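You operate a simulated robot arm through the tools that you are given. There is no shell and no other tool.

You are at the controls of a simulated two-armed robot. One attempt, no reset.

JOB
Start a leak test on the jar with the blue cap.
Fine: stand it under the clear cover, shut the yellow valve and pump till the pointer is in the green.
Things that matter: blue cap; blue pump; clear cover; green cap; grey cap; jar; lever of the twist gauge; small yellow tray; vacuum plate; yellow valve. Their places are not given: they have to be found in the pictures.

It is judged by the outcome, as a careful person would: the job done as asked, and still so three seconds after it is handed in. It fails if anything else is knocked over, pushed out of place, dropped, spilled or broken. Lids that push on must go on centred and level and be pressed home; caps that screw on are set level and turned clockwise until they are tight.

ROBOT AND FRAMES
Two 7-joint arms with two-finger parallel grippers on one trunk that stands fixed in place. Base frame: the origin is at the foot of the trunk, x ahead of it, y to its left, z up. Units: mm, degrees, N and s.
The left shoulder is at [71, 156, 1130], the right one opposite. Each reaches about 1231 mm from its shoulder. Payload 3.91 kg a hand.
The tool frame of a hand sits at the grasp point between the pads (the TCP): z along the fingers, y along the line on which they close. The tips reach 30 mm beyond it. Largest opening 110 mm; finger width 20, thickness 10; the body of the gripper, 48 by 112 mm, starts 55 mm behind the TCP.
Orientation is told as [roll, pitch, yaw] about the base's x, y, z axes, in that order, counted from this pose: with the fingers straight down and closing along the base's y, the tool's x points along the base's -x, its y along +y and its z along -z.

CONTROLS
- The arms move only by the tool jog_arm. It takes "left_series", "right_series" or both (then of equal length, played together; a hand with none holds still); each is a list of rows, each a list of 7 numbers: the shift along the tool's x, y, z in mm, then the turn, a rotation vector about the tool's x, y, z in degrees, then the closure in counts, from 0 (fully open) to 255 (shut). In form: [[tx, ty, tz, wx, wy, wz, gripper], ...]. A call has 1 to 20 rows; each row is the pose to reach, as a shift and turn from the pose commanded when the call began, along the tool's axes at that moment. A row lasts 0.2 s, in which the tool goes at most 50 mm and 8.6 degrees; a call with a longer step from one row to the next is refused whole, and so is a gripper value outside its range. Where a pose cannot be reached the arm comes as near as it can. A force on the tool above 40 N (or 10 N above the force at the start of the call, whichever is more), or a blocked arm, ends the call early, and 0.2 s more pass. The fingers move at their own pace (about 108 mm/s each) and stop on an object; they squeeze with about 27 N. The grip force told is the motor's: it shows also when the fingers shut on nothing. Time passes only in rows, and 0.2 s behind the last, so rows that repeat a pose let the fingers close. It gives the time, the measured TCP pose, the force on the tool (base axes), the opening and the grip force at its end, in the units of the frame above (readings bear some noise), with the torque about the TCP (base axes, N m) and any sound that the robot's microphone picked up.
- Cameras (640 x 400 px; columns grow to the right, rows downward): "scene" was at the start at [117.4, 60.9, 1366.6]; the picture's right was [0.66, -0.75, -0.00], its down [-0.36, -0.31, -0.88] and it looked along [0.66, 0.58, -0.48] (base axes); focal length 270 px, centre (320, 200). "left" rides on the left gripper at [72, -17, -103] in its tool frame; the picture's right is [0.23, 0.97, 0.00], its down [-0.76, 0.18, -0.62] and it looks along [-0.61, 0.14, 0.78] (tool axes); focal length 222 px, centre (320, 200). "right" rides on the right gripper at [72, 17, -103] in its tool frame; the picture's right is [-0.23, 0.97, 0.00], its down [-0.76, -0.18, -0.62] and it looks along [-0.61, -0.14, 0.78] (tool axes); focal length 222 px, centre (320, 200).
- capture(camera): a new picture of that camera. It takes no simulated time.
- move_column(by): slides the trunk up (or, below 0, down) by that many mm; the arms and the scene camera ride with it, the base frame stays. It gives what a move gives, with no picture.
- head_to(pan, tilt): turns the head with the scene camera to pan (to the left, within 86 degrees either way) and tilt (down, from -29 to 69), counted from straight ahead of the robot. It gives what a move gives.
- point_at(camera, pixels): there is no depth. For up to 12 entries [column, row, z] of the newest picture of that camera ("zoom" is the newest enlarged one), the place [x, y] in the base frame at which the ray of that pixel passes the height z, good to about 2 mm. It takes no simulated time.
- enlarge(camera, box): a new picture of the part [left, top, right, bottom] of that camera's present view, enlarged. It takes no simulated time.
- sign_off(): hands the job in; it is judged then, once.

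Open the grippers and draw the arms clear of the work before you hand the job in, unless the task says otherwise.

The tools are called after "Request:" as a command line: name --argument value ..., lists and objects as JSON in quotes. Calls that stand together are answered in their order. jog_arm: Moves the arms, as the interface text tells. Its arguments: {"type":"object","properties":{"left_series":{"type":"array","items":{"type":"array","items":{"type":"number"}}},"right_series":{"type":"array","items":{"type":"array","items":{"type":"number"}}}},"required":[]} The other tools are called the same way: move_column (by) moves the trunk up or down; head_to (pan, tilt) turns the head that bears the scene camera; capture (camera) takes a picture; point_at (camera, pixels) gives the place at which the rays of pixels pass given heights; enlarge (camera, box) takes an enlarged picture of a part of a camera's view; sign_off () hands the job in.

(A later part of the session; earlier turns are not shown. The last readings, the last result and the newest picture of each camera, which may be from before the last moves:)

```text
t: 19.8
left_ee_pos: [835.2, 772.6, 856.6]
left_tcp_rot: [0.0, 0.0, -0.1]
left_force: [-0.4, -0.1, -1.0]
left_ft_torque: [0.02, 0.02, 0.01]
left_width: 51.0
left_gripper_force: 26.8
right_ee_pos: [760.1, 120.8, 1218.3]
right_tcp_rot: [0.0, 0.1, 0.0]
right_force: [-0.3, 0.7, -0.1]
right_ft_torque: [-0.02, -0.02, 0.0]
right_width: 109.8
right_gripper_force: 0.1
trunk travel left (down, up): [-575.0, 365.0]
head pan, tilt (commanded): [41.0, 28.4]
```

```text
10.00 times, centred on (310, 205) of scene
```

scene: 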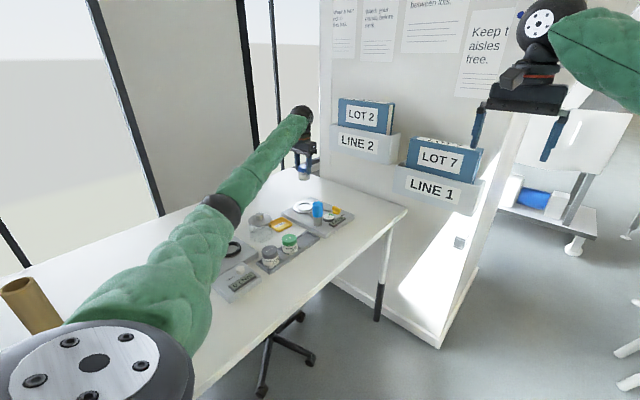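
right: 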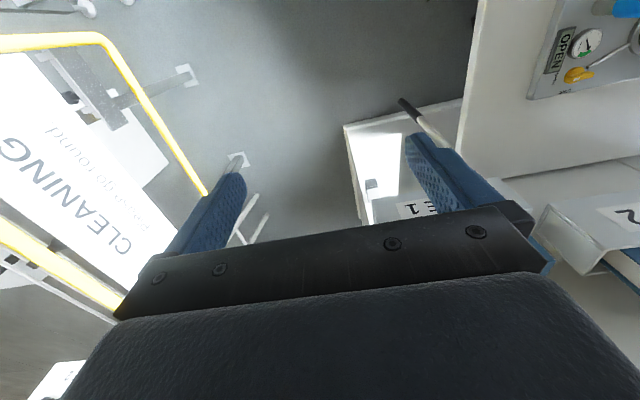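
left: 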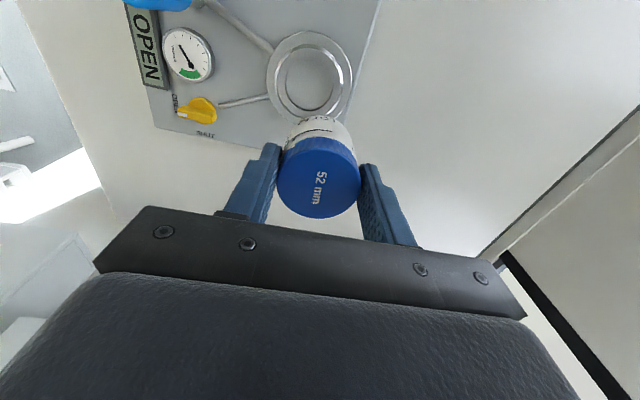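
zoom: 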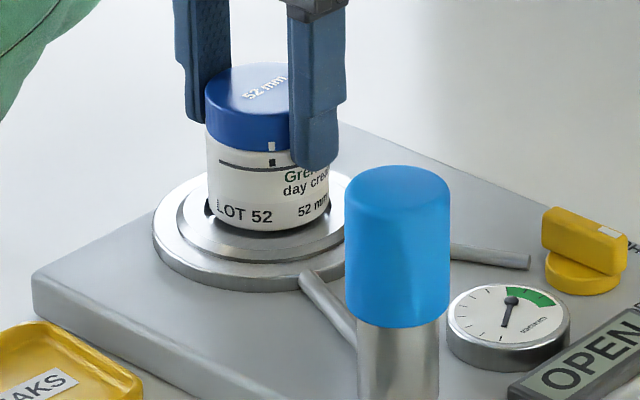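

No contact yet (force −1 N), and the jar still tracks the recess. I go down another 6 mm.

Request:
jog_arm --left_series '[[0, 0, 1.5, 0, 0, 0, 255], [0, 0, 3, 0, 0, 0, 255], [0, 0, 4.5, 0, 0, 0, 255], [0, 0, 6, 0, 0, 0, 255]]'

Request:
enlarge --camera "scene" --box '[280, 185, 340, 225]'

Request:
enlarge --camera "left" --box '[250, 70, 390, 170]'

```text
t: 20.8
left_ee_pos: [834.1, 771.3, 851.2]
left_tcp_rot: [0.0, 0.0, -0.1]
left_force: [-4.9, -1.6, 8.1]
left_ft_torque: [-0.16, 0.23, 0.0]
left_width: 51.0
left_gripper_force: 27.3
right_ee_pos: [758.2, 118.9, 1218.6]
right_tcp_rot: [0.1, 0.0, 0.0]
right_force: [0.6, -0.9, -1.2]
right_ft_torque: [-0.02, 0.03, 0.01]
right_width: 110.1
right_gripper_force: 0.1
trunk travel left (down, up): [-575.0, 365.0]
head pan, tilt (commanded): [41.0, 28.4]
```

```text
10.00 times, centred on (310, 205) of scene
```

zoom: 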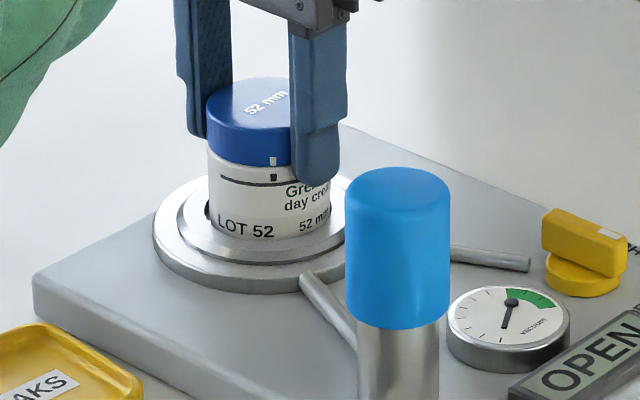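

```text
4.00 times, centred on (320, 120) of left
```

zoom: 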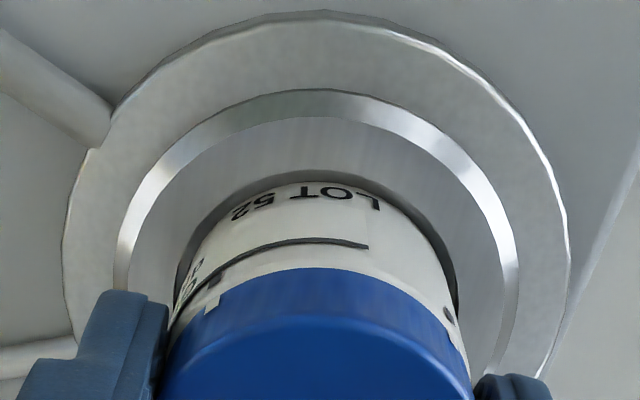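

There is contact with force (−4.9, −1.6, +8.1), so the jar's bottom touches the rim on its +x/+y side. I back up 2 mm, shift about −1.3 mm in x and −0.4 mm in y, and lower again.

Request:
jog_arm --left_series '[[0.5, -0.2, -2, 0, 0, 0, 255], [1.3, -0.4, -2, 0, 0, 0, 255], [1.3, -0.4, -1, 0, 0, 0, 255], [1.3, -0.4, 0, 0, 0, 0, 255], [1.3, -0.4, 1, 0, 0, 0, 255]]'

Request:
enlarge --camera "scene" --box '[280, 185, 340, 225]'

Request:
enlarge --camera "left" --box '[250, 70, 390, 170]'

```text
t: 22.0
left_ee_pos: [833.3, 770.3, 849.3]
left_tcp_rot: [-0.1, -0.1, 0.0]
left_force: [2.4, -1.5, 8.4]
left_ft_torque: [-0.13, -0.1, -0.02]
left_width: 51.0
left_gripper_force: 26.5
right_ee_pos: [759.8, 119.8, 1219.8]
right_tcp_rot: [0.1, 0.1, 0.0]
right_force: [-0.6, -0.2, -0.7]
right_ft_torque: [0.0, 0.01, 0.04]
right_width: 110.2
right_gripper_force: 0.1
trunk travel left (down, up): [-575.0, 365.0]
head pan, tilt (commanded): [41.0, 28.4]
```

```text
10.00 times, centred on (310, 205) of scene
```

zoom: 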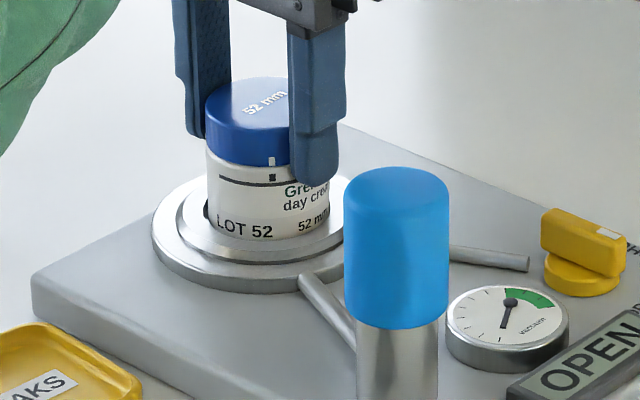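

```text
4.00 times, centred on (320, 120) of left
```

zoom: 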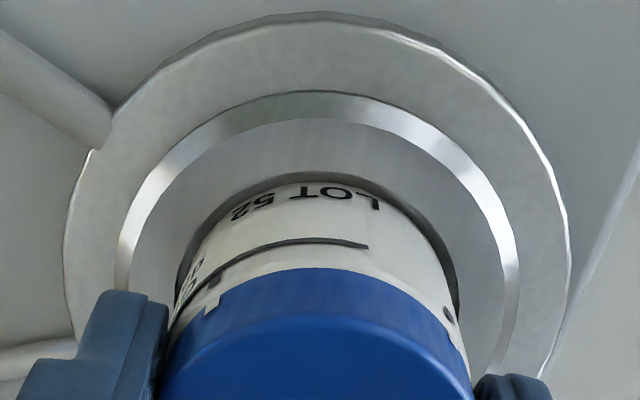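

Force is now (2.4, −1.5, 8.4) at z≈849.3; x is overcorrected slightly and y still pushes −y. I adjust by +0.4 mm in x and −0.5 mm in y with a slight lift, then lower again to see if it drops further.

Request:
jog_arm --left_series '[[-0.2, -0.3, -2, 0, 0, 0, 255], [-0.4, -0.6, -2, 0, 0, 0, 255], [-0.4, -0.6, -1, 0, 0, 0, 255], [-0.4, -0.6, 0, 0, 0, 0, 255], [-0.4, -0.6, 1, 0, 0, 0, 255]]'

Request:
enlarge --camera "scene" --box '[280, 190, 320, 220]'

```text
t: 23.2
left_ee_pos: [832.8, 769.5, 850.3]
left_tcp_rot: [0.1, -0.3, 0.0]
left_force: [3.0, 4.6, 17.7]
left_ft_torque: [0.2, -0.06, -0.02]
left_width: 50.9
left_gripper_force: 26.8
right_ee_pos: [758.1, 119.6, 1219.0]
right_tcp_rot: [0.1, 0.0, 0.0]
right_force: [0.7, -0.3, 1.1]
right_ft_torque: [-0.03, 0.01, -0.03]
right_width: 110.0
right_gripper_force: 0.0
trunk travel left (down, up): [-575.0, 365.0]
head pan, tilt (commanded): [41.0, 28.4]
```

```text
13.33 times, centred on (300, 205) of scene
```

zoom: 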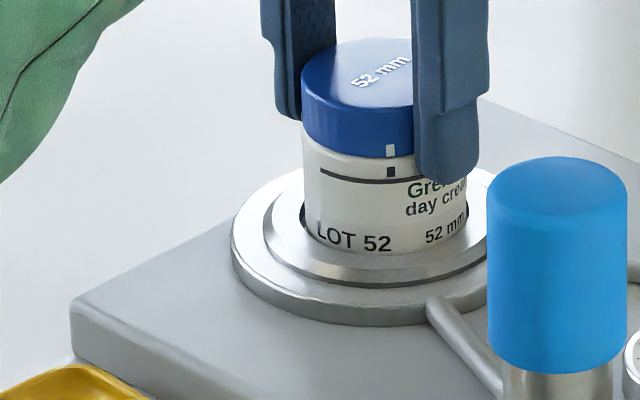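

The jar appears to stand in the recess; force rose to 17.7 N with no further descent, so this is the floor (TCP≈850.3). I relieve the press by raising the command about 3.5 mm and read the forces.

Request:
jog_arm --left_series '[[0, 0.3, -2, 0, 0, 0, 255], [0, 0.3, -3.5, 0, 0, 0, 255], [0, 0.3, -3.5, 0, 0, 0, 255]]'

Request:
enlarge --camera "left" --box '[250, 70, 390, 170]'

Request:
enlarge --camera "scene" --box '[280, 190, 320, 220]'

```text
t: 24.0
left_ee_pos: [834.1, 769.5, 850.2]
left_tcp_rot: [0.0, 0.1, -0.1]
left_force: [-0.6, -0.1, 1.1]
left_ft_torque: [0.02, -0.02, 0.01]
left_width: 50.6
left_gripper_force: 27.0
right_ee_pos: [759.1, 119.7, 1219.0]
right_tcp_rot: [0.0, 0.0, 0.0]
right_force: [0.0, 0.0, 0.3]
right_ft_torque: [-0.01, 0.03, 0.02]
right_width: 110.2
right_gripper_force: 0.1
trunk travel left (down, up): [-575.0, 365.0]
head pan, tilt (commanded): [41.0, 28.4]
```

```text
4.00 times, centred on (320, 120) of left
```

zoom: 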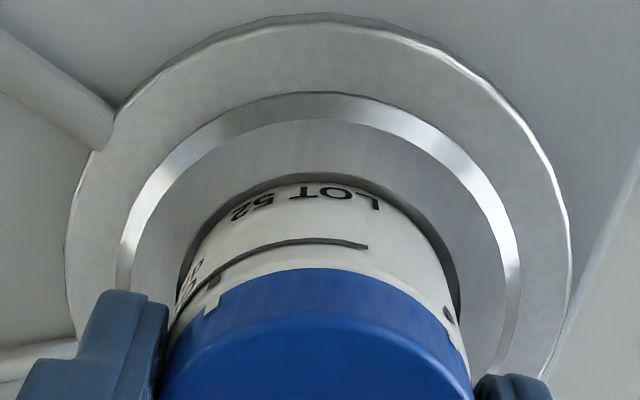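

```text
13.33 times, centred on (300, 205) of scene
```

zoom: 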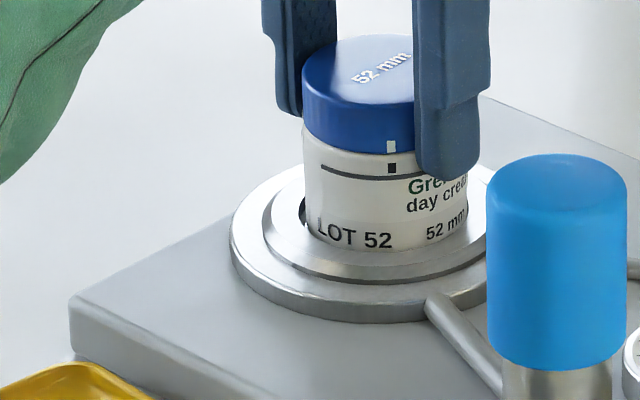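

Forces are near zero and the jar stands upright in the recess. I open the fingers and rise clear.

Request:
jog_arm --left_series '[[0, 0, 0, 0, 0, 0, 125], [0, 0, 0, 0, 0, 0, 110], [0, 0, 0, 0, 0, 0, 90], [0, 0, 0, 0, 0, 0, 90]]'

Request:
enlarge --camera "left" --box '[220, 70, 420, 240]'

Request:
enlarge --camera "scene" --box '[280, 185, 340, 225]'

```text
t: 25.0
left_ee_pos: [834.4, 769.6, 851.4]
left_tcp_rot: [-0.1, -0.1, 0.0]
left_force: [0.7, -0.6, -0.6]
left_ft_torque: [0.0, -0.01, 0.0]
left_width: 71.4
left_gripper_force: 0.0
right_ee_pos: [760.2, 119.6, 1218.4]
right_tcp_rot: [-0.1, 0.0, 0.0]
right_force: [-0.2, -0.1, 0.3]
right_ft_torque: [-0.01, 0.01, 0.02]
right_width: 110.0
right_gripper_force: 0.1
trunk travel left (down, up): [-575.0, 365.0]
head pan, tilt (commanded): [41.0, 28.4]
```

```text
2.35 times, centred on (320, 155) of left
```

zoom: 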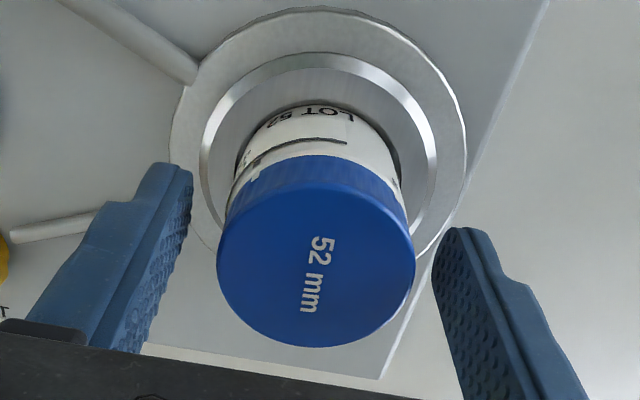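

```text
10.00 times, centred on (310, 205) of scene
```

zoom: 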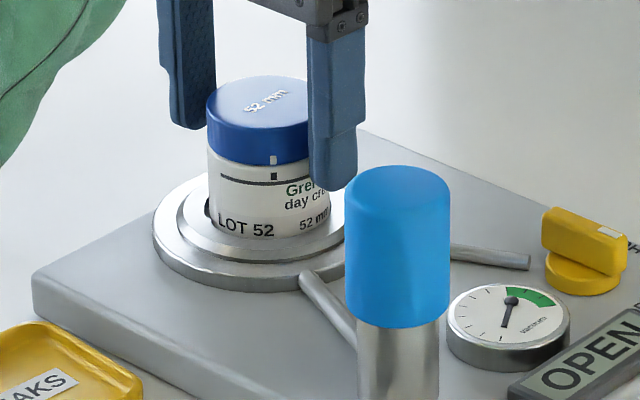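

The jar stands by itself upright. I rise about 120 mm straight up and look down.

Request:
jog_arm --left_series '[[0, 0, -6, 0, 0, 0, 60], [0, 0, -30, 0, 0, 0, 60], [0, 0, -65, 0, 0, 0, 60], [0, 0, -100, 0, 0, 0, 60], [0, 0, -125, 0, 0, 0, 60], [0, 0, -130, 0, 0, 0, 60]]'

Request:
capture --camera "left"

Request:
enlarge --camera "left" --box '[240, 80, 400, 220]'

Request:
enlarge --camera "scene" --box '[240, 170, 360, 260]'

```text
t: 26.4
left_ee_pos: [834.2, 771.2, 980.7]
left_tcp_rot: [0.1, 0.0, 0.0]
left_force: [0.7, -0.2, -0.1]
left_ft_torque: [0.02, 0.0, 0.02]
left_width: 83.9
left_gripper_force: 0.0
right_ee_pos: [760.0, 120.2, 1218.3]
right_tcp_rot: [0.1, -0.1, 0.0]
right_force: [0.2, 0.1, -0.4]
right_ft_torque: [-0.01, -0.01, 0.02]
right_width: 110.1
right_gripper_force: 0.0
trunk travel left (down, up): [-575.0, 365.0]
head pan, tilt (commanded): [41.0, 28.4]
```

```text
taken
```

left: 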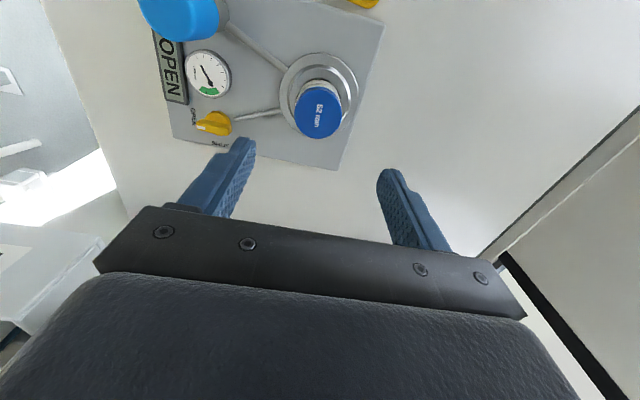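

```text
2.86 times, centred on (320, 150) of left
```

zoom: 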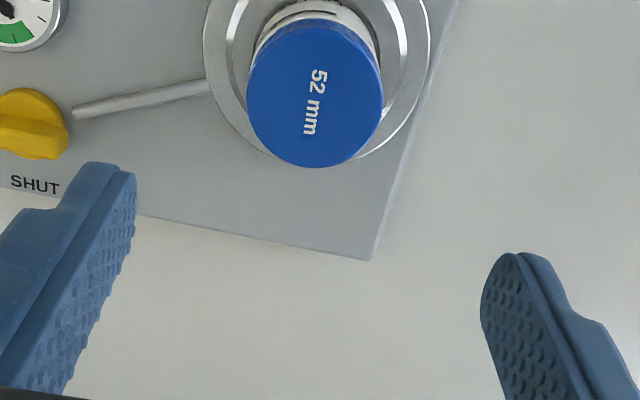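

```text
4.44 times, centred on (300, 215) of scene
```

zoom: 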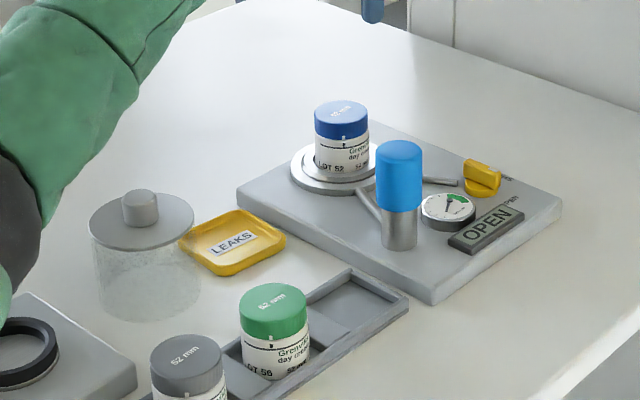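

The jar is standing on the plate. I move the open hand back over the cover knob at about (602, 771), staying at z≈980.

Request:
jog_arm --left_series '[[10, 0, 0, 0, 0, 0, 60], [40, 0, 0, 0, 0, 0, 60], [80, 0, 0, 0, 0, 0, 60], [120, 0, 0, 0, 0, 0, 60], [160, 0, 0, 0, 0, 0, 60], [200, 0, 0, 0, 0, 0, 60], [222, 0, 0, 0, 0, 0, 60], [230, 0, 0, 0, 0, 0, 60]]'

Request:
capture --camera "left"

Request:
capture --camera "scene"

Request:
enlarge --camera "left" --box '[220, 60, 420, 220]'

```text
t: 28.2
left_ee_pos: [603.0, 771.1, 981.7]
left_tcp_rot: [-0.1, 0.1, 0.0]
left_force: [0.9, -0.8, -0.6]
left_ft_torque: [0.01, 0.03, 0.03]
left_width: 84.2
left_gripper_force: 0.0
right_ee_pos: [759.4, 121.4, 1218.9]
right_tcp_rot: [-0.1, 0.1, -0.1]
right_force: [0.2, -0.1, -0.2]
right_ft_torque: [-0.03, -0.03, -0.02]
right_width: 109.9
right_gripper_force: 0.1
trunk travel left (down, up): [-575.0, 365.0]
head pan, tilt (commanded): [41.0, 28.4]
```

```text
taken
```

left: 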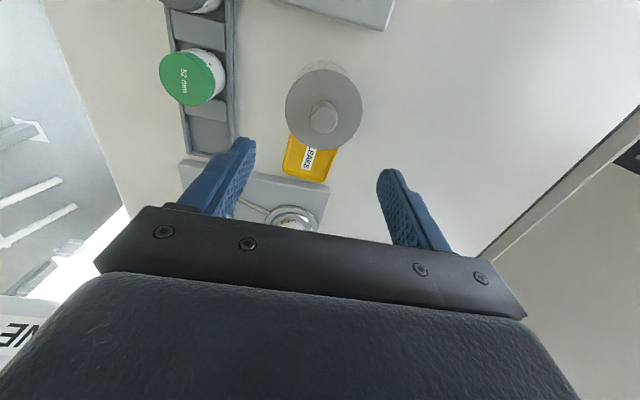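

```text
taken
```

scene: 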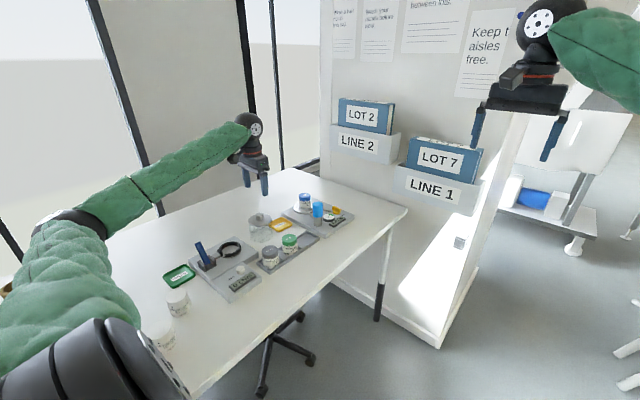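

```text
2.50 times, centred on (320, 140) of left
```

zoom: 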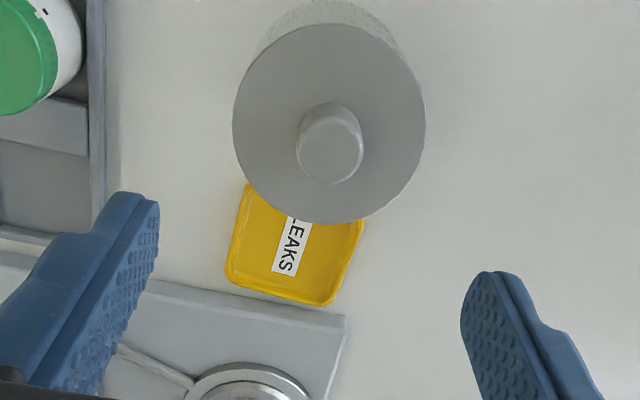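

The lid disc centre is at zoom (329, 123) and knob top centre at (330, 151). I get positions at candidate heights.

Request:
point_at --camera "zoom" --pixels '[[329, 123, 830], [329, 123, 840], [329, 123, 850], [330, 151, 850], [330, 151, 860], [330, 151, 870], [232, 118, 840], [426, 118, 840], [297, 151, 860], [363, 151, 860], [329, 22, 840], [329, 224, 840]]'

Request:
enlarge --camera "scene" --box '[230, 200, 300, 255]'

```text
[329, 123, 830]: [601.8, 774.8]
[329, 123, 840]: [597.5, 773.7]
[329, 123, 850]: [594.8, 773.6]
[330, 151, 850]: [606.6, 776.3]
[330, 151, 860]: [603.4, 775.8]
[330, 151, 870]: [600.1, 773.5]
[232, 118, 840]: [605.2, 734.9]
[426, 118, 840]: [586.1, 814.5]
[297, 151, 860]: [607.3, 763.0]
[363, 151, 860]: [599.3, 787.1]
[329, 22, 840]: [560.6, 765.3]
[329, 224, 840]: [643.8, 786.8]
```

```text
7.27 times, centred on (265, 228) of scene
```

zoom: 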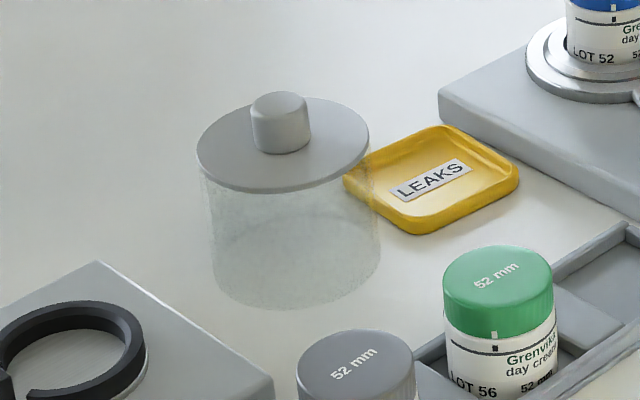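

The lid is about 84 mm wide and the knob about 25 mm. I cross-check the knob position with the scene zoom: knob top centre (279, 104), lid centre (283, 145).

Request:
point_at --camera "zoom" --pixels '[[279, 104, 855], [279, 104, 861], [279, 104, 867], [283, 145, 832], [283, 145, 838], [283, 145, 844], [294, 290, 753]]'

Request:
point_at --camera "left" --pixels '[[324, 120, 861], [324, 120, 861], [324, 109.5, 838], [323.6, 109.2, 838], [323.6, 109.2, 838], [324, 120, 861]]'

```text
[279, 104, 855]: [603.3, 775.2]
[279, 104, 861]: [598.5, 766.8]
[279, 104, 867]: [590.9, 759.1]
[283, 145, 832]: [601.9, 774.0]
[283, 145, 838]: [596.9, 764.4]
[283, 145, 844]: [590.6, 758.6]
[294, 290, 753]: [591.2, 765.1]
```

```text
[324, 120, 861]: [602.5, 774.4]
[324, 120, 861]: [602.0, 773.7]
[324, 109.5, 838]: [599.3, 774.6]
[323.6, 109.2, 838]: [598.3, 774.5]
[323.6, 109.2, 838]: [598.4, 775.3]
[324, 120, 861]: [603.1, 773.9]
```

Triangulation puts the knob at (602.5, 774.5), from z≈832 to 855.5. I close the fingers to about 45 mm and descend to z≈895 over the knob to check centring.

Request:
jog_arm --left_series '[[0.3, 1.5, 5, 0, 0, 0, 120], [0.7, 4.6, 25, 0, 0, 0, 150], [0.7, 4.6, 50, 0, 0, 0, 150], [0.7, 4.6, 72, 0, 0, 0, 150], [0.7, 4.6, 82, 0, 0, 0, 150], [0.7, 4.6, 85, 0, 0, 0, 150]]'

Request:
enlarge --camera "left" --box '[220, 60, 420, 220]'

Request:
enlarge --camera "scene" --box '[230, 180, 310, 255]'

```text
t: 29.6
left_ee_pos: [604.3, 775.5, 895.6]
left_tcp_rot: [0.0, 0.0, 0.0]
left_force: [-0.5, -0.5, -0.9]
left_ft_torque: [-0.01, 0.03, 0.02]
left_width: 45.4
left_gripper_force: 0.1
right_ee_pos: [759.1, 121.0, 1219.0]
right_tcp_rot: [0.0, 0.0, -0.1]
right_force: [-0.3, 0.0, 0.2]
right_ft_torque: [-0.03, -0.03, -0.02]
right_width: 110.1
right_gripper_force: 0.0
trunk travel left (down, up): [-575.0, 365.0]
head pan, tilt (commanded): [41.0, 28.4]
```

```text
2.50 times, centred on (320, 140) of left
```

zoom: 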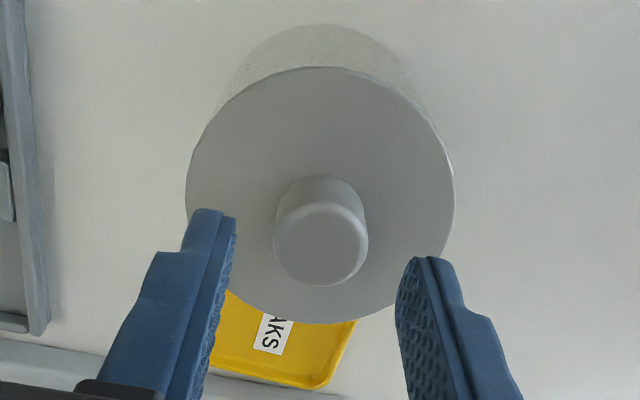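

```text
5.33 times, centred on (270, 218) of scene
```

zoom: 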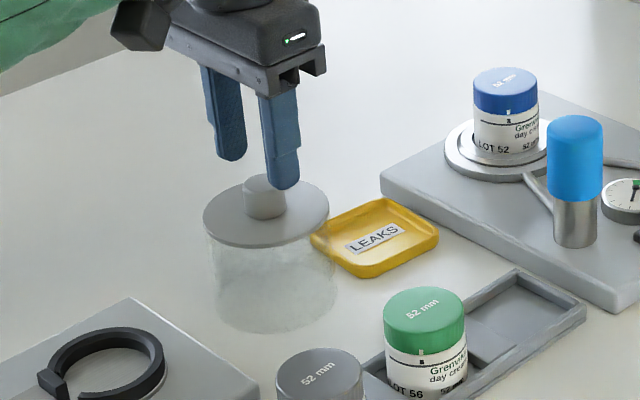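

The knob top centre is at zoom-left (322, 244); I need its base position again from the fresh left zoom.

Request:
enlarge --camera "left" --box '[220, 60, 420, 220]'

Request:
point_at --camera "zoom" --pixels '[[322, 244, 855.5], [322, 244, 855.5], [322, 244, 855.5], [274, 244, 855.5], [369, 244, 855.5], [320, 195, 831.5], [186, 190, 831.5], [455, 190, 831.5], [320, 67, 831.5], [320, 323, 831.5]]'

```text
2.50 times, centred on (320, 140) of left
```

zoom: 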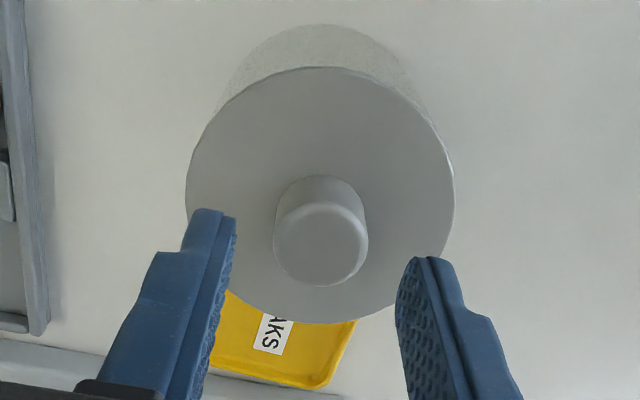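

```text
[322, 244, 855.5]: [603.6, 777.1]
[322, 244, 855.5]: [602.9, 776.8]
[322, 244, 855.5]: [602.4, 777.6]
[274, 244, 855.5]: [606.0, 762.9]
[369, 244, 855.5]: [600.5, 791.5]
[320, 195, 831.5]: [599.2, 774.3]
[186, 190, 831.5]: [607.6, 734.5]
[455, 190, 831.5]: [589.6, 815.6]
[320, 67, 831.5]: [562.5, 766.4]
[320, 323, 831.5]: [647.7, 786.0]
```

The knob comes out at about (603, 776.5), so I shift +1.5 mm in y, descend to TCP z≈864 (tips about 2–3 mm above the lid) and then close.

Request:
jog_arm --left_series '[[0, 0.8, 8, 0, 0, 0, 150], [0, 1.5, 16, 0, 0, 0, 150], [0, 1.5, 24, 0, 0, 0, 150], [0, 1.5, 29, 0, 0, 0, 150], [0, 1.5, 29, 0, 0, 0, 150]]'

Request:
enlarge --camera "left" --box '[220, 90, 420, 250]'

Request:
enlarge --camera "scene" --box '[235, 195, 295, 245]'

```text
t: 30.8
left_ee_pos: [603.3, 776.4, 866.3]
left_tcp_rot: [-0.1, 0.1, 0.0]
left_force: [0.4, -0.5, -0.8]
left_ft_torque: [0.03, -0.02, 0.01]
left_width: 45.4
left_gripper_force: 0.1
right_ee_pos: [760.1, 121.1, 1219.6]
right_tcp_rot: [0.0, 0.0, 0.0]
right_force: [-1.1, -0.1, 0.6]
right_ft_torque: [0.02, -0.02, 0.0]
right_width: 109.9
right_gripper_force: 0.0
trunk travel left (down, up): [-575.0, 365.0]
head pan, tilt (commanded): [41.0, 28.4]
```

```text
2.50 times, centred on (320, 170) of left
```

zoom: 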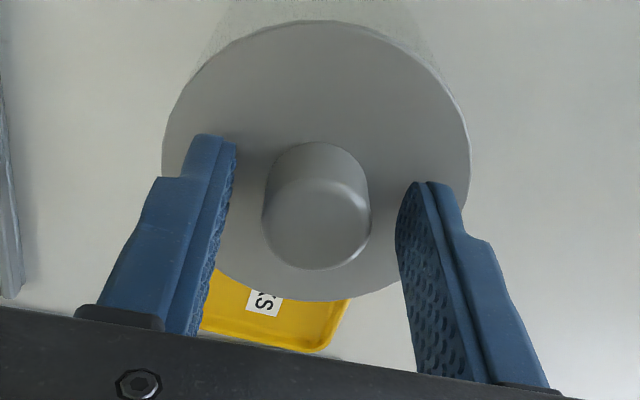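

```text
8.00 times, centred on (265, 220) of scene
```

zoom: 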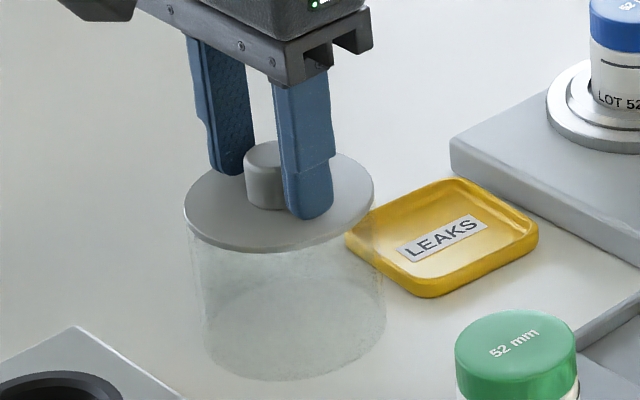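

The fingers straddle the knob just above the lid. I close on the knob.

Request:
jog_arm --left_series '[[0, 1.5, 0, 0, 0, 0, 170], [0, 1.5, 0, 0, 0, 0, 200], [0, 1.5, 0, 0, 0, 0, 255], [0, 1.5, 0, 0, 0, 0, 255], [0, 1.5, 0, 0, 0, 0, 255]]'

Request:
enlarge --camera "left" --box '[220, 90, 420, 250]'

```text
t: 32.0
left_ee_pos: [603.2, 777.7, 867.0]
left_tcp_rot: [0.0, 0.0, 0.0]
left_force: [0.0, -0.9, -0.4]
left_ft_torque: [0.02, -0.01, -0.01]
left_width: 26.7
left_gripper_force: 26.8
right_ee_pos: [760.6, 120.3, 1218.6]
right_tcp_rot: [-0.1, 0.0, 0.0]
right_force: [-0.8, 0.9, -0.6]
right_ft_torque: [0.01, 0.0, 0.03]
right_width: 110.2
right_gripper_force: 0.0
trunk travel left (down, up): [-575.0, 365.0]
head pan, tilt (commanded): [41.0, 28.4]
```

```text
2.50 times, centred on (320, 170) of left
```

zoom: 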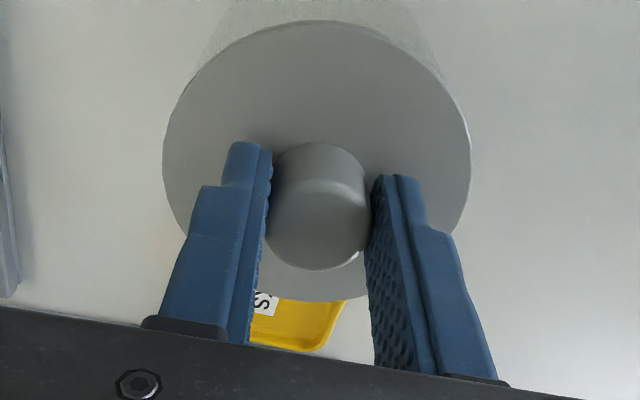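

Knob gripped (26.7 mm). I lift slowly 12 mm to check for slip.

Request:
jog_arm --left_series '[[0, 0, -1, 0, 0, 0, 255], [0, 0, -3, 0, 0, 0, 255], [0, 0, -6, 0, 0, 0, 255], [0, 0, -9, 0, 0, 0, 255], [0, 0, -12, 0, 0, 0, 255]]'

Request:
enlarge --camera "left" --box '[220, 90, 420, 250]'

Request:
enlarge --camera "scene" --box '[235, 195, 295, 245]'

```text
t: 33.2
left_ee_pos: [601.9, 777.9, 878.2]
left_tcp_rot: [0.0, 0.0, 0.0]
left_force: [-0.5, 0.4, -0.8]
left_ft_torque: [0.02, 0.04, 0.02]
left_width: 26.9
left_gripper_force: 26.6
right_ee_pos: [760.7, 120.5, 1219.1]
right_tcp_rot: [0.0, 0.0, -0.1]
right_force: [-0.1, -0.2, 0.2]
right_ft_torque: [-0.01, 0.0, 0.0]
right_width: 109.9
right_gripper_force: 0.0
trunk travel left (down, up): [-575.0, 365.0]
head pan, tilt (commanded): [41.0, 28.4]
```

```text
2.50 times, centred on (320, 170) of left
```

zoom: 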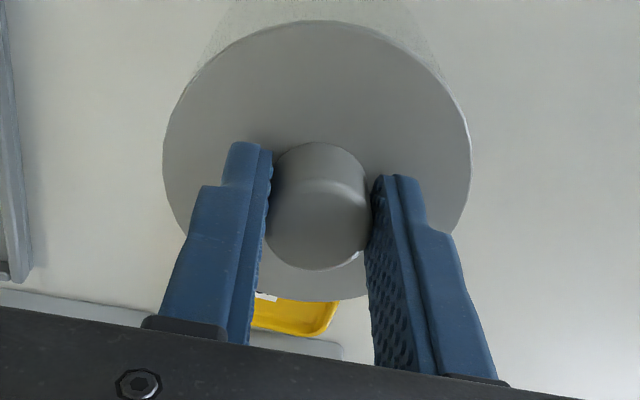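

```text
8.00 times, centred on (265, 220) of scene
```

zoom: 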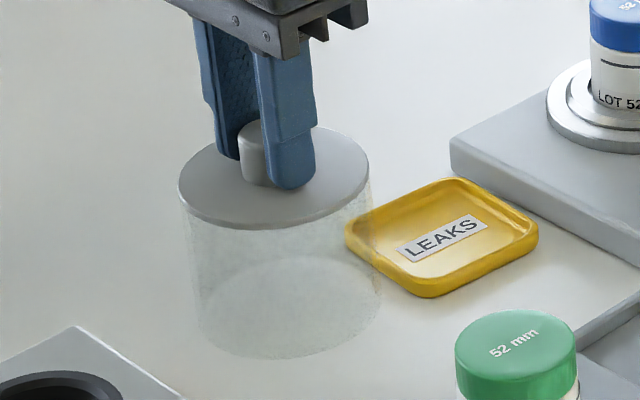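

The cover is held firmly without slip. I lift on to z≈995, so its rim will clear the jar cap (z≈844) with margin.

Request:
jog_arm --left_series '[[0, 0, -6, 0, 0, 0, 255], [0, 0, -18, 0, 0, 0, 255], [0, 0, -36, 0, 0, 0, 255], [0, 0, -56, 0, 0, 0, 255], [0, 0, -76, 0, 0, 0, 255], [0, 0, -96, 0, 0, 0, 255], [0, 0, -110, 0, 0, 0, 255], [0, 0, -117, 0, 0, 0, 255]]'

Request:
enlarge --camera "scene" --box '[230, 150, 330, 230]'

Request:
enlarge --camera "left" --box '[220, 90, 420, 250]'

```text
t: 35.0
left_ee_pos: [602.7, 778.0, 996.5]
left_tcp_rot: [0.0, 0.0, -0.1]
left_force: [0.2, 0.5, -1.2]
left_ft_torque: [0.02, -0.05, 0.01]
left_width: 26.6
left_gripper_force: 27.6
right_ee_pos: [759.1, 120.9, 1218.9]
right_tcp_rot: [0.0, 0.0, 0.0]
right_force: [0.9, 0.7, 1.1]
right_ft_torque: [0.03, -0.03, -0.03]
right_width: 110.0
right_gripper_force: 0.0
trunk travel left (down, up): [-575.0, 365.0]
head pan, tilt (commanded): [41.0, 28.4]
```

```text
5.00 times, centred on (280, 190) of scene
```

zoom: 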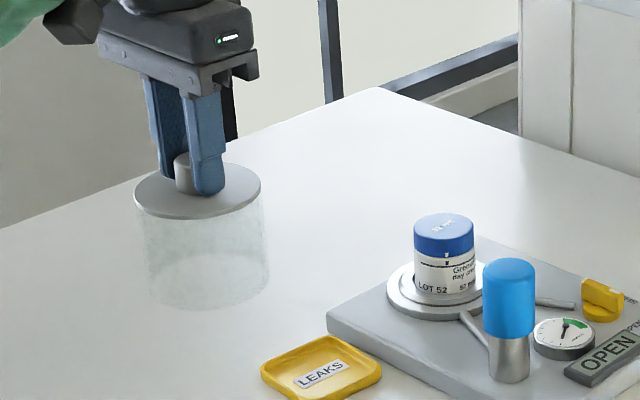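

```text
2.50 times, centred on (320, 170) of left
```

zoom: 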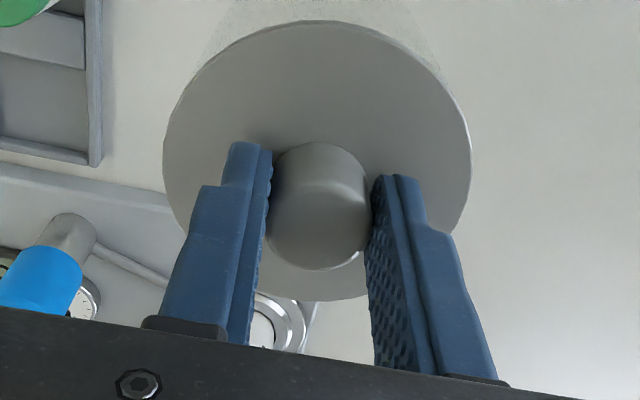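

I now measure the cover's centre relative to the TCP: lid edges at zoom left 162, right 470, top 20, bottom 301, and the knob top centre about (317, 222).

Request:
point_at --camera "zoom" --pixels '[[317, 222, 985], [317, 222, 985], [316, 20, 961], [316, 20, 961], [316, 301, 961], [316, 301, 961], [162, 152, 961], [162, 152, 961], [470, 152, 961], [470, 152, 961], [265, 222, 985], [371, 222, 985]]'

```text
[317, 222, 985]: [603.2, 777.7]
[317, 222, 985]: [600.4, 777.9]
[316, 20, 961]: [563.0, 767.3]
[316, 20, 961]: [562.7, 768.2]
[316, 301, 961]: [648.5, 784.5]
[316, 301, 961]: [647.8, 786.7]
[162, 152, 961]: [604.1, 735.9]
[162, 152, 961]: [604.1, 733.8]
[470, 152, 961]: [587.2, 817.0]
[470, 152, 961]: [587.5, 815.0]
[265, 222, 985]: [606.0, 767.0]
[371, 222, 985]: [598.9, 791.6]
```

The cover's centre lies about 0–3 mm ahead (+x) of the TCP and centred in y. I carry it at z≈995 to above the ring, TCP about (832, 770).

Request:
jog_arm --left_series '[[-8, 0, 0, 0, 0, 0, 255], [-25, -1, 0, 0, 0, 0, 255], [-50, -2, 0, 0, 0, 0, 255], [-80, -3, 0, 0, 0, 0, 255], [-110, -4, 0, 0, 0, 0, 255], [-140, -5, 0, 0, 0, 0, 255], [-170, -6, 0, 0, 0, 0, 255], [-198, -7, 0, 0, 0, 0, 255], [-218, -7.5, 0, 0, 0, 0, 255], [-227, -7.5, 0, 0, 0, 0, 255], [-229.5, -7.5, 0, 0, 0, 0, 255]]'

Request:
capture --camera "left"

Request:
enlarge --camera "left" --box '[220, 50, 420, 250]'

Request:
enlarge --camera "scene" --box '[270, 160, 350, 230]'

```text
t: 37.4
left_ee_pos: [832.5, 770.8, 995.3]
left_tcp_rot: [0.0, 0.1, -0.1]
left_force: [0.8, -0.7, -0.3]
left_ft_torque: [0.0, 0.01, 0.03]
left_width: 26.8
left_gripper_force: 26.8
right_ee_pos: [759.1, 120.9, 1218.2]
right_tcp_rot: [-0.1, 0.0, 0.0]
right_force: [0.0, -1.0, 0.0]
right_ft_torque: [0.01, -0.02, -0.02]
right_width: 109.9
right_gripper_force: 0.1
trunk travel left (down, up): [-575.0, 365.0]
head pan, tilt (commanded): [41.0, 28.4]
```

```text
taken
```

left: 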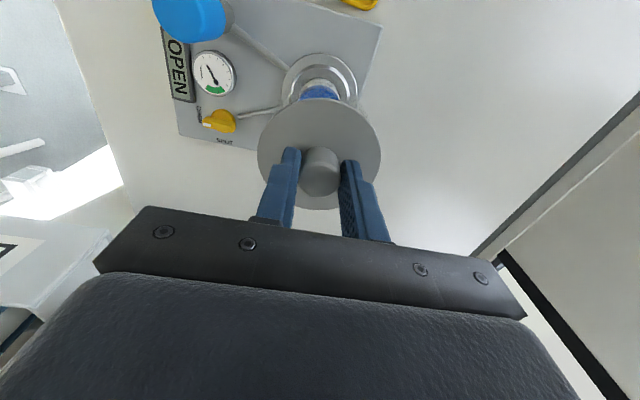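

```text
2.00 times, centred on (320, 150) of left
```

zoom: 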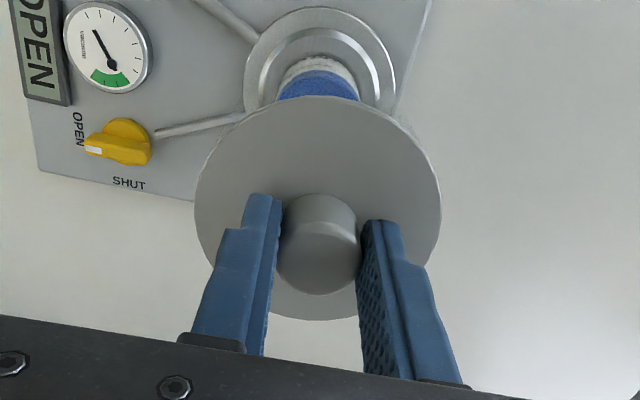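

```text
5.71 times, centred on (310, 195) of scene
```

zoom: 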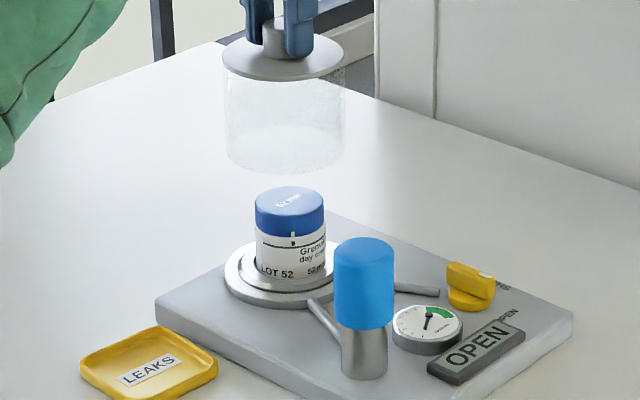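

The cover hangs above the jar. I check its lateral position against the jar and ring in the scene view: lid edges (221, 345), jar edges (255, 325), ring left edge 224.

Request:
point_at --camera "zoom" --pixels '[[283, 61, 961], [221, 61, 961], [345, 61, 961], [226, 150, 882], [345, 150, 882], [285, 150, 882], [290, 200, 844], [255, 200, 844], [325, 200, 844], [284, 61, 961]]'

Request:
enlarge --camera "scene" --box '[295, 160, 335, 200]'

```text
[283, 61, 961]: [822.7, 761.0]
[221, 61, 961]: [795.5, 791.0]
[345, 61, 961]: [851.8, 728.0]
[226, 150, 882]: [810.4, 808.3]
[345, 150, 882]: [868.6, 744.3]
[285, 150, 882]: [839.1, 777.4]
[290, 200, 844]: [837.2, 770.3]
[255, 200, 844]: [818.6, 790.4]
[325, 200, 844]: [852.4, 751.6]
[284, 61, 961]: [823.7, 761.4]
```

```text
10.00 times, centred on (315, 180) of scene
```

zoom: 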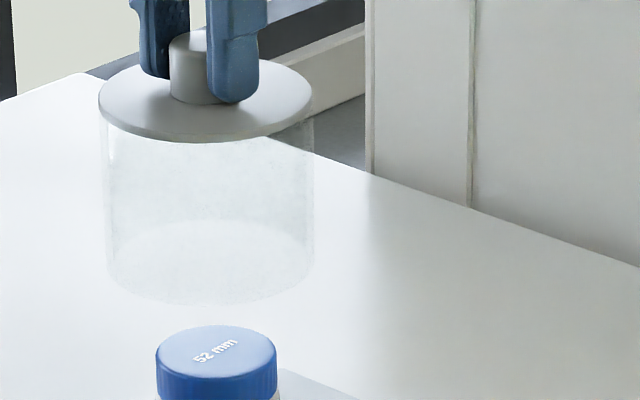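

The lateral positions agree within 1–2 mm, and the glass has ample clearance around the cap. I lower to TCP z≈915 (rim about 10–15 mm above the ring) and look.

Request:
jog_arm --left_series '[[0, 0, 8, 0, 0, 0, 255], [0, 0, 24, 0, 0, 0, 255], [0, 0, 42, 0, 0, 0, 255], [0, 0, 60, 0, 0, 0, 255], [0, 0, 73, 0, 0, 0, 255], [0, 0, 80, 0, 0, 0, 255]]'

Request:
enlarge --camera "left" --box '[220, 30, 420, 190]'

Request:
enlarge --camera "scene" --box '[280, 175, 340, 225]'

```text
t: 38.8
left_ee_pos: [831.2, 770.4, 914.9]
left_tcp_rot: [0.0, 0.0, 0.0]
left_force: [0.5, -0.1, -0.3]
left_ft_torque: [0.0, -0.06, 0.01]
left_width: 26.7
left_gripper_force: 27.4
right_ee_pos: [760.5, 119.2, 1217.9]
right_tcp_rot: [0.1, 0.0, 0.0]
right_force: [-0.4, 0.5, 0.1]
right_ft_torque: [0.0, 0.0, -0.03]
right_width: 110.2
right_gripper_force: 0.0
trunk travel left (down, up): [-575.0, 365.0]
head pan, tilt (commanded): [41.0, 28.4]
```

```text
2.50 times, centred on (320, 110) of left
```

zoom: 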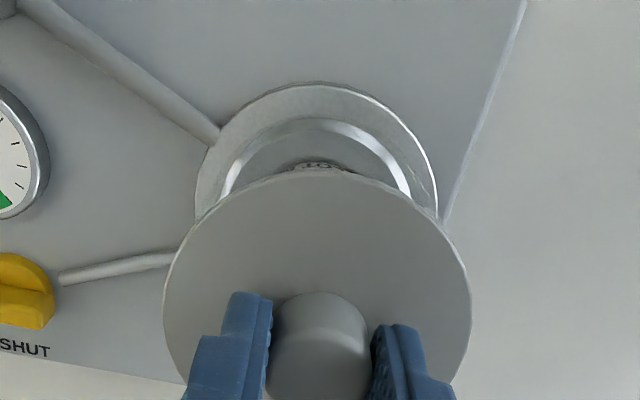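

```text
8.00 times, centred on (310, 200) of scene
```

zoom: 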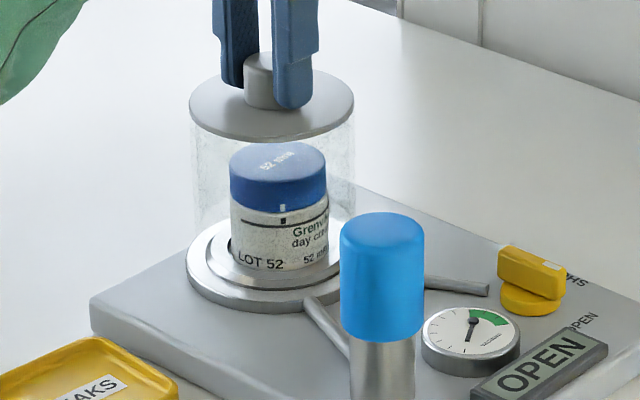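

The cover surrounds the jar. In the scene zoom the glass centre (about 272) looks slightly left of the ring/jar centre (about 278). I zoom in to measure this more precisely.

Request:
enlarge --camera "scene" --box '[290, 190, 330, 220]'

Request:
enlarge --camera "scene" --box '[285, 175, 330, 205]'

Request:
enlarge --camera "right" --box '[540, 0, 640, 80]'

```text
13.33 times, centred on (310, 205) of scene
```

zoom: 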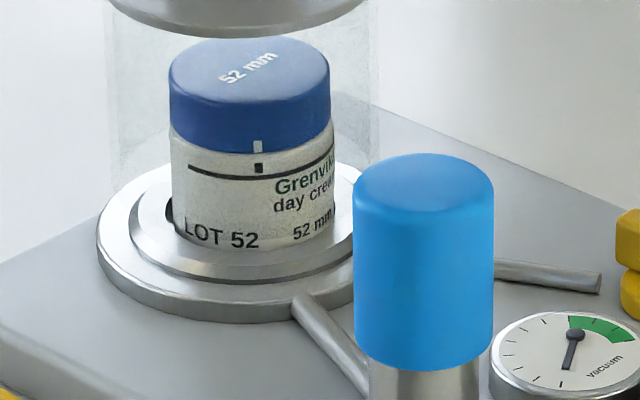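

```text
13.33 times, centred on (308, 190) of scene
```

zoom: 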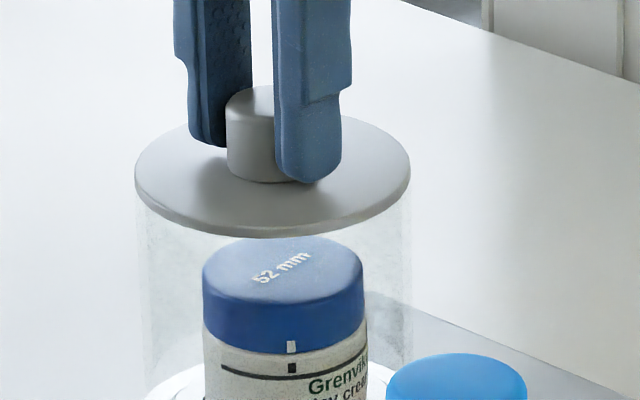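

```text
5.00 times, centred on (590, 40) of right
```

zoom: 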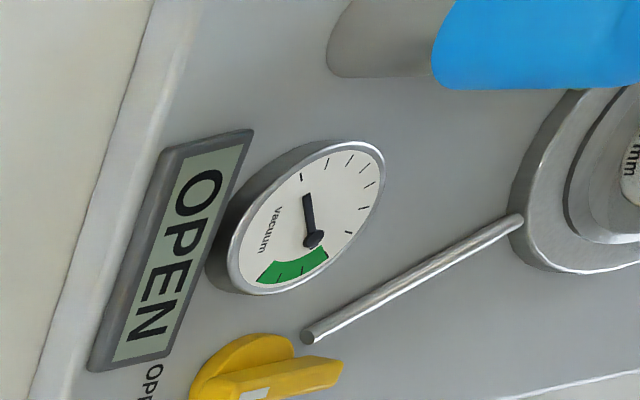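

Lateral alignment (scene) is within about 1 mm. I zoom the left camera near the ring's −x side to look for the glass rim in the other direction.

Request:
enlarge --camera "left" --box '[270, 50, 370, 120]'

```text
5.71 times, centred on (320, 85) of left
```

zoom: 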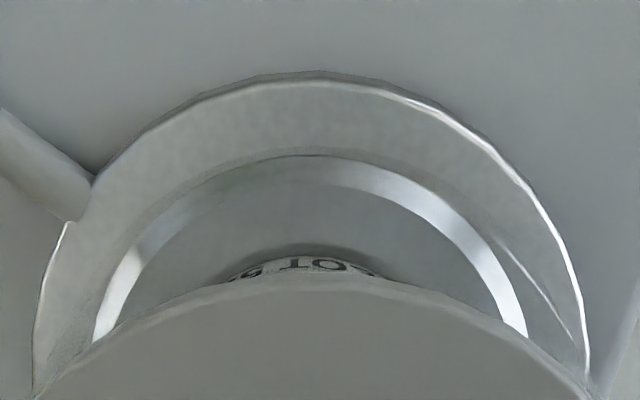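

A faint glass edge shows at about (310, 147) just outside the chamfer (310, 157). I get their positions at the likely heights.

Request:
point_at --camera "zoom" --pixels '[[310, 147, 802], [310, 147, 802], [310, 147, 800], [310, 157, 785], [310, 157, 785], [310, 157, 785], [310, 185, 790], [310, 73, 784], [310, 73, 784]]'

```text
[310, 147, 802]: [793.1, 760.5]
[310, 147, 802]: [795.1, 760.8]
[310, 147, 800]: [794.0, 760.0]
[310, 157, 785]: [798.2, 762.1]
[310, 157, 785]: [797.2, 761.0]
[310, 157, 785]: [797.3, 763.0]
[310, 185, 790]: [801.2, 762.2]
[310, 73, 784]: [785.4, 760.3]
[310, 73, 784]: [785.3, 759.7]
```

The cover centre is at about x≈834–835 versus the ring at about 834, so it's aligned within about 1 mm. I lower slowly another 8 mm and check the force.

Request:
jog_arm --left_series '[[0, -0.2, 3, 0, 0, 0, 255], [0, -0.3, 6, 0, 0, 0, 255], [0, -0.3, 8, 0, 0, 0, 255]]'

Request:
enlarge --camera "left" --box '[270, 50, 370, 120]'

Request:
enlarge --camera "scene" --box '[285, 190, 325, 220]'

```text
t: 39.6
left_ee_pos: [832.0, 771.0, 908.6]
left_tcp_rot: [0.0, 0.0, 0.0]
left_force: [0.3, -1.1, -1.1]
left_ft_torque: [0.06, -0.02, 0.02]
left_width: 26.7
left_gripper_force: 27.4
right_ee_pos: [759.3, 120.7, 1218.7]
right_tcp_rot: [0.0, 0.0, 0.0]
right_force: [-0.1, -0.6, 0.5]
right_ft_torque: [0.05, 0.0, 0.02]
right_width: 110.3
right_gripper_force: 0.0
trunk travel left (down, up): [-575.0, 365.0]
head pan, tilt (commanded): [41.0, 28.4]
```

```text
5.71 times, centred on (320, 85) of left
```

zoom: 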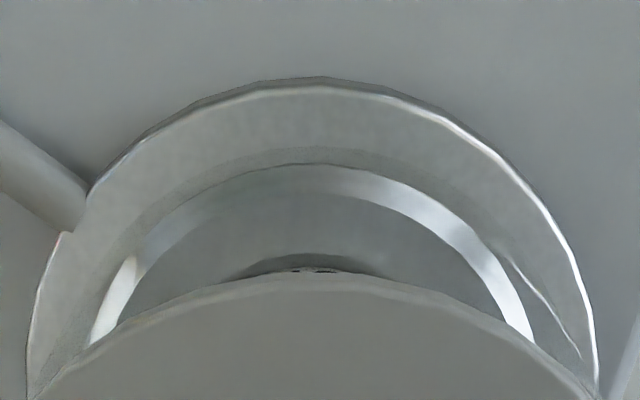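

```text
13.33 times, centred on (305, 205) of scene
```

zoom: 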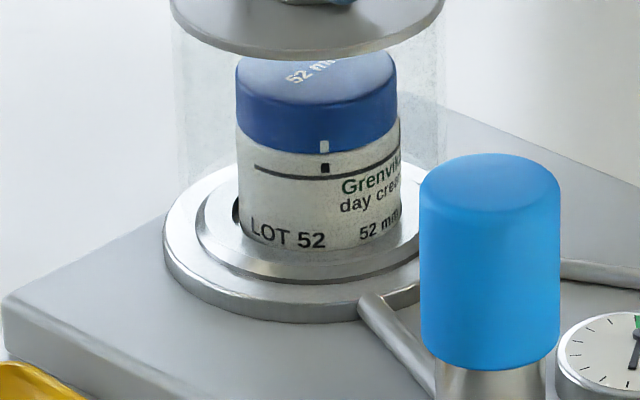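

No contact yet; the glass band surrounds the raised ring concentrically. I lower in 1.5 mm rows by 6 mm more.

Request:
jog_arm --left_series '[[0, 0, 1.5, 0, 0, 0, 255], [0, 0, 3, 0, 0, 0, 255], [0, 0, 4.5, 0, 0, 0, 255], [0, 0, 5.5, 0, 0, 0, 255]]'

Request:
enlarge --camera "left" --box '[270, 50, 370, 120]'

Request:
enlarge --camera "scene" --box '[285, 190, 325, 220]'

```text
t: 40.6
left_ee_pos: [831.8, 769.7, 902.2]
left_tcp_rot: [0.0, -0.1, 0.0]
left_force: [-0.1, -0.2, -1.7]
left_ft_torque: [-0.02, 0.04, -0.01]
left_width: 26.8
left_gripper_force: 27.1
right_ee_pos: [760.0, 121.2, 1218.4]
right_tcp_rot: [-0.1, 0.0, 0.0]
right_force: [0.1, -0.1, -0.1]
right_ft_torque: [0.01, 0.0, -0.01]
right_width: 110.1
right_gripper_force: 0.1
trunk travel left (down, up): [-575.0, 365.0]
head pan, tilt (commanded): [41.0, 28.4]
```

```text
5.71 times, centred on (320, 85) of left
```

zoom: 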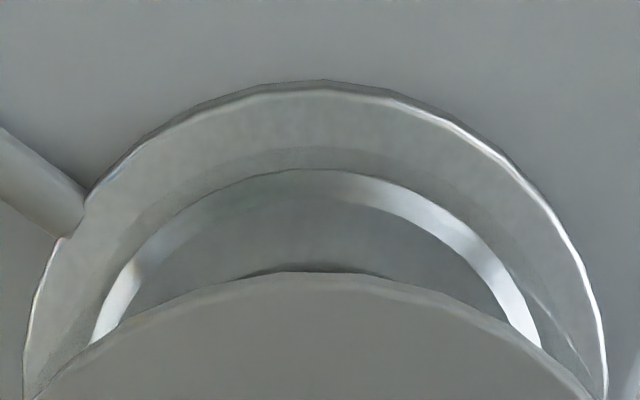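

```text
13.33 times, centred on (305, 205) of scene
```

zoom: 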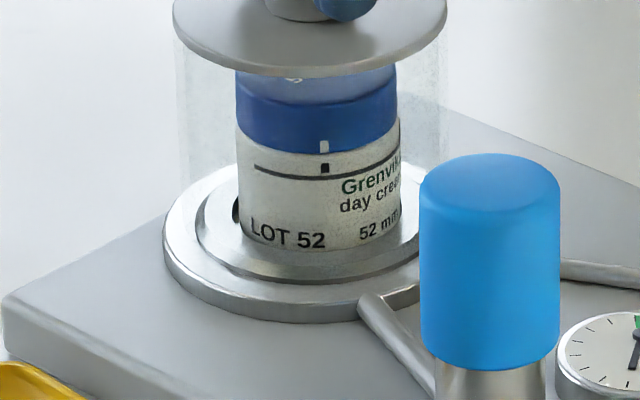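

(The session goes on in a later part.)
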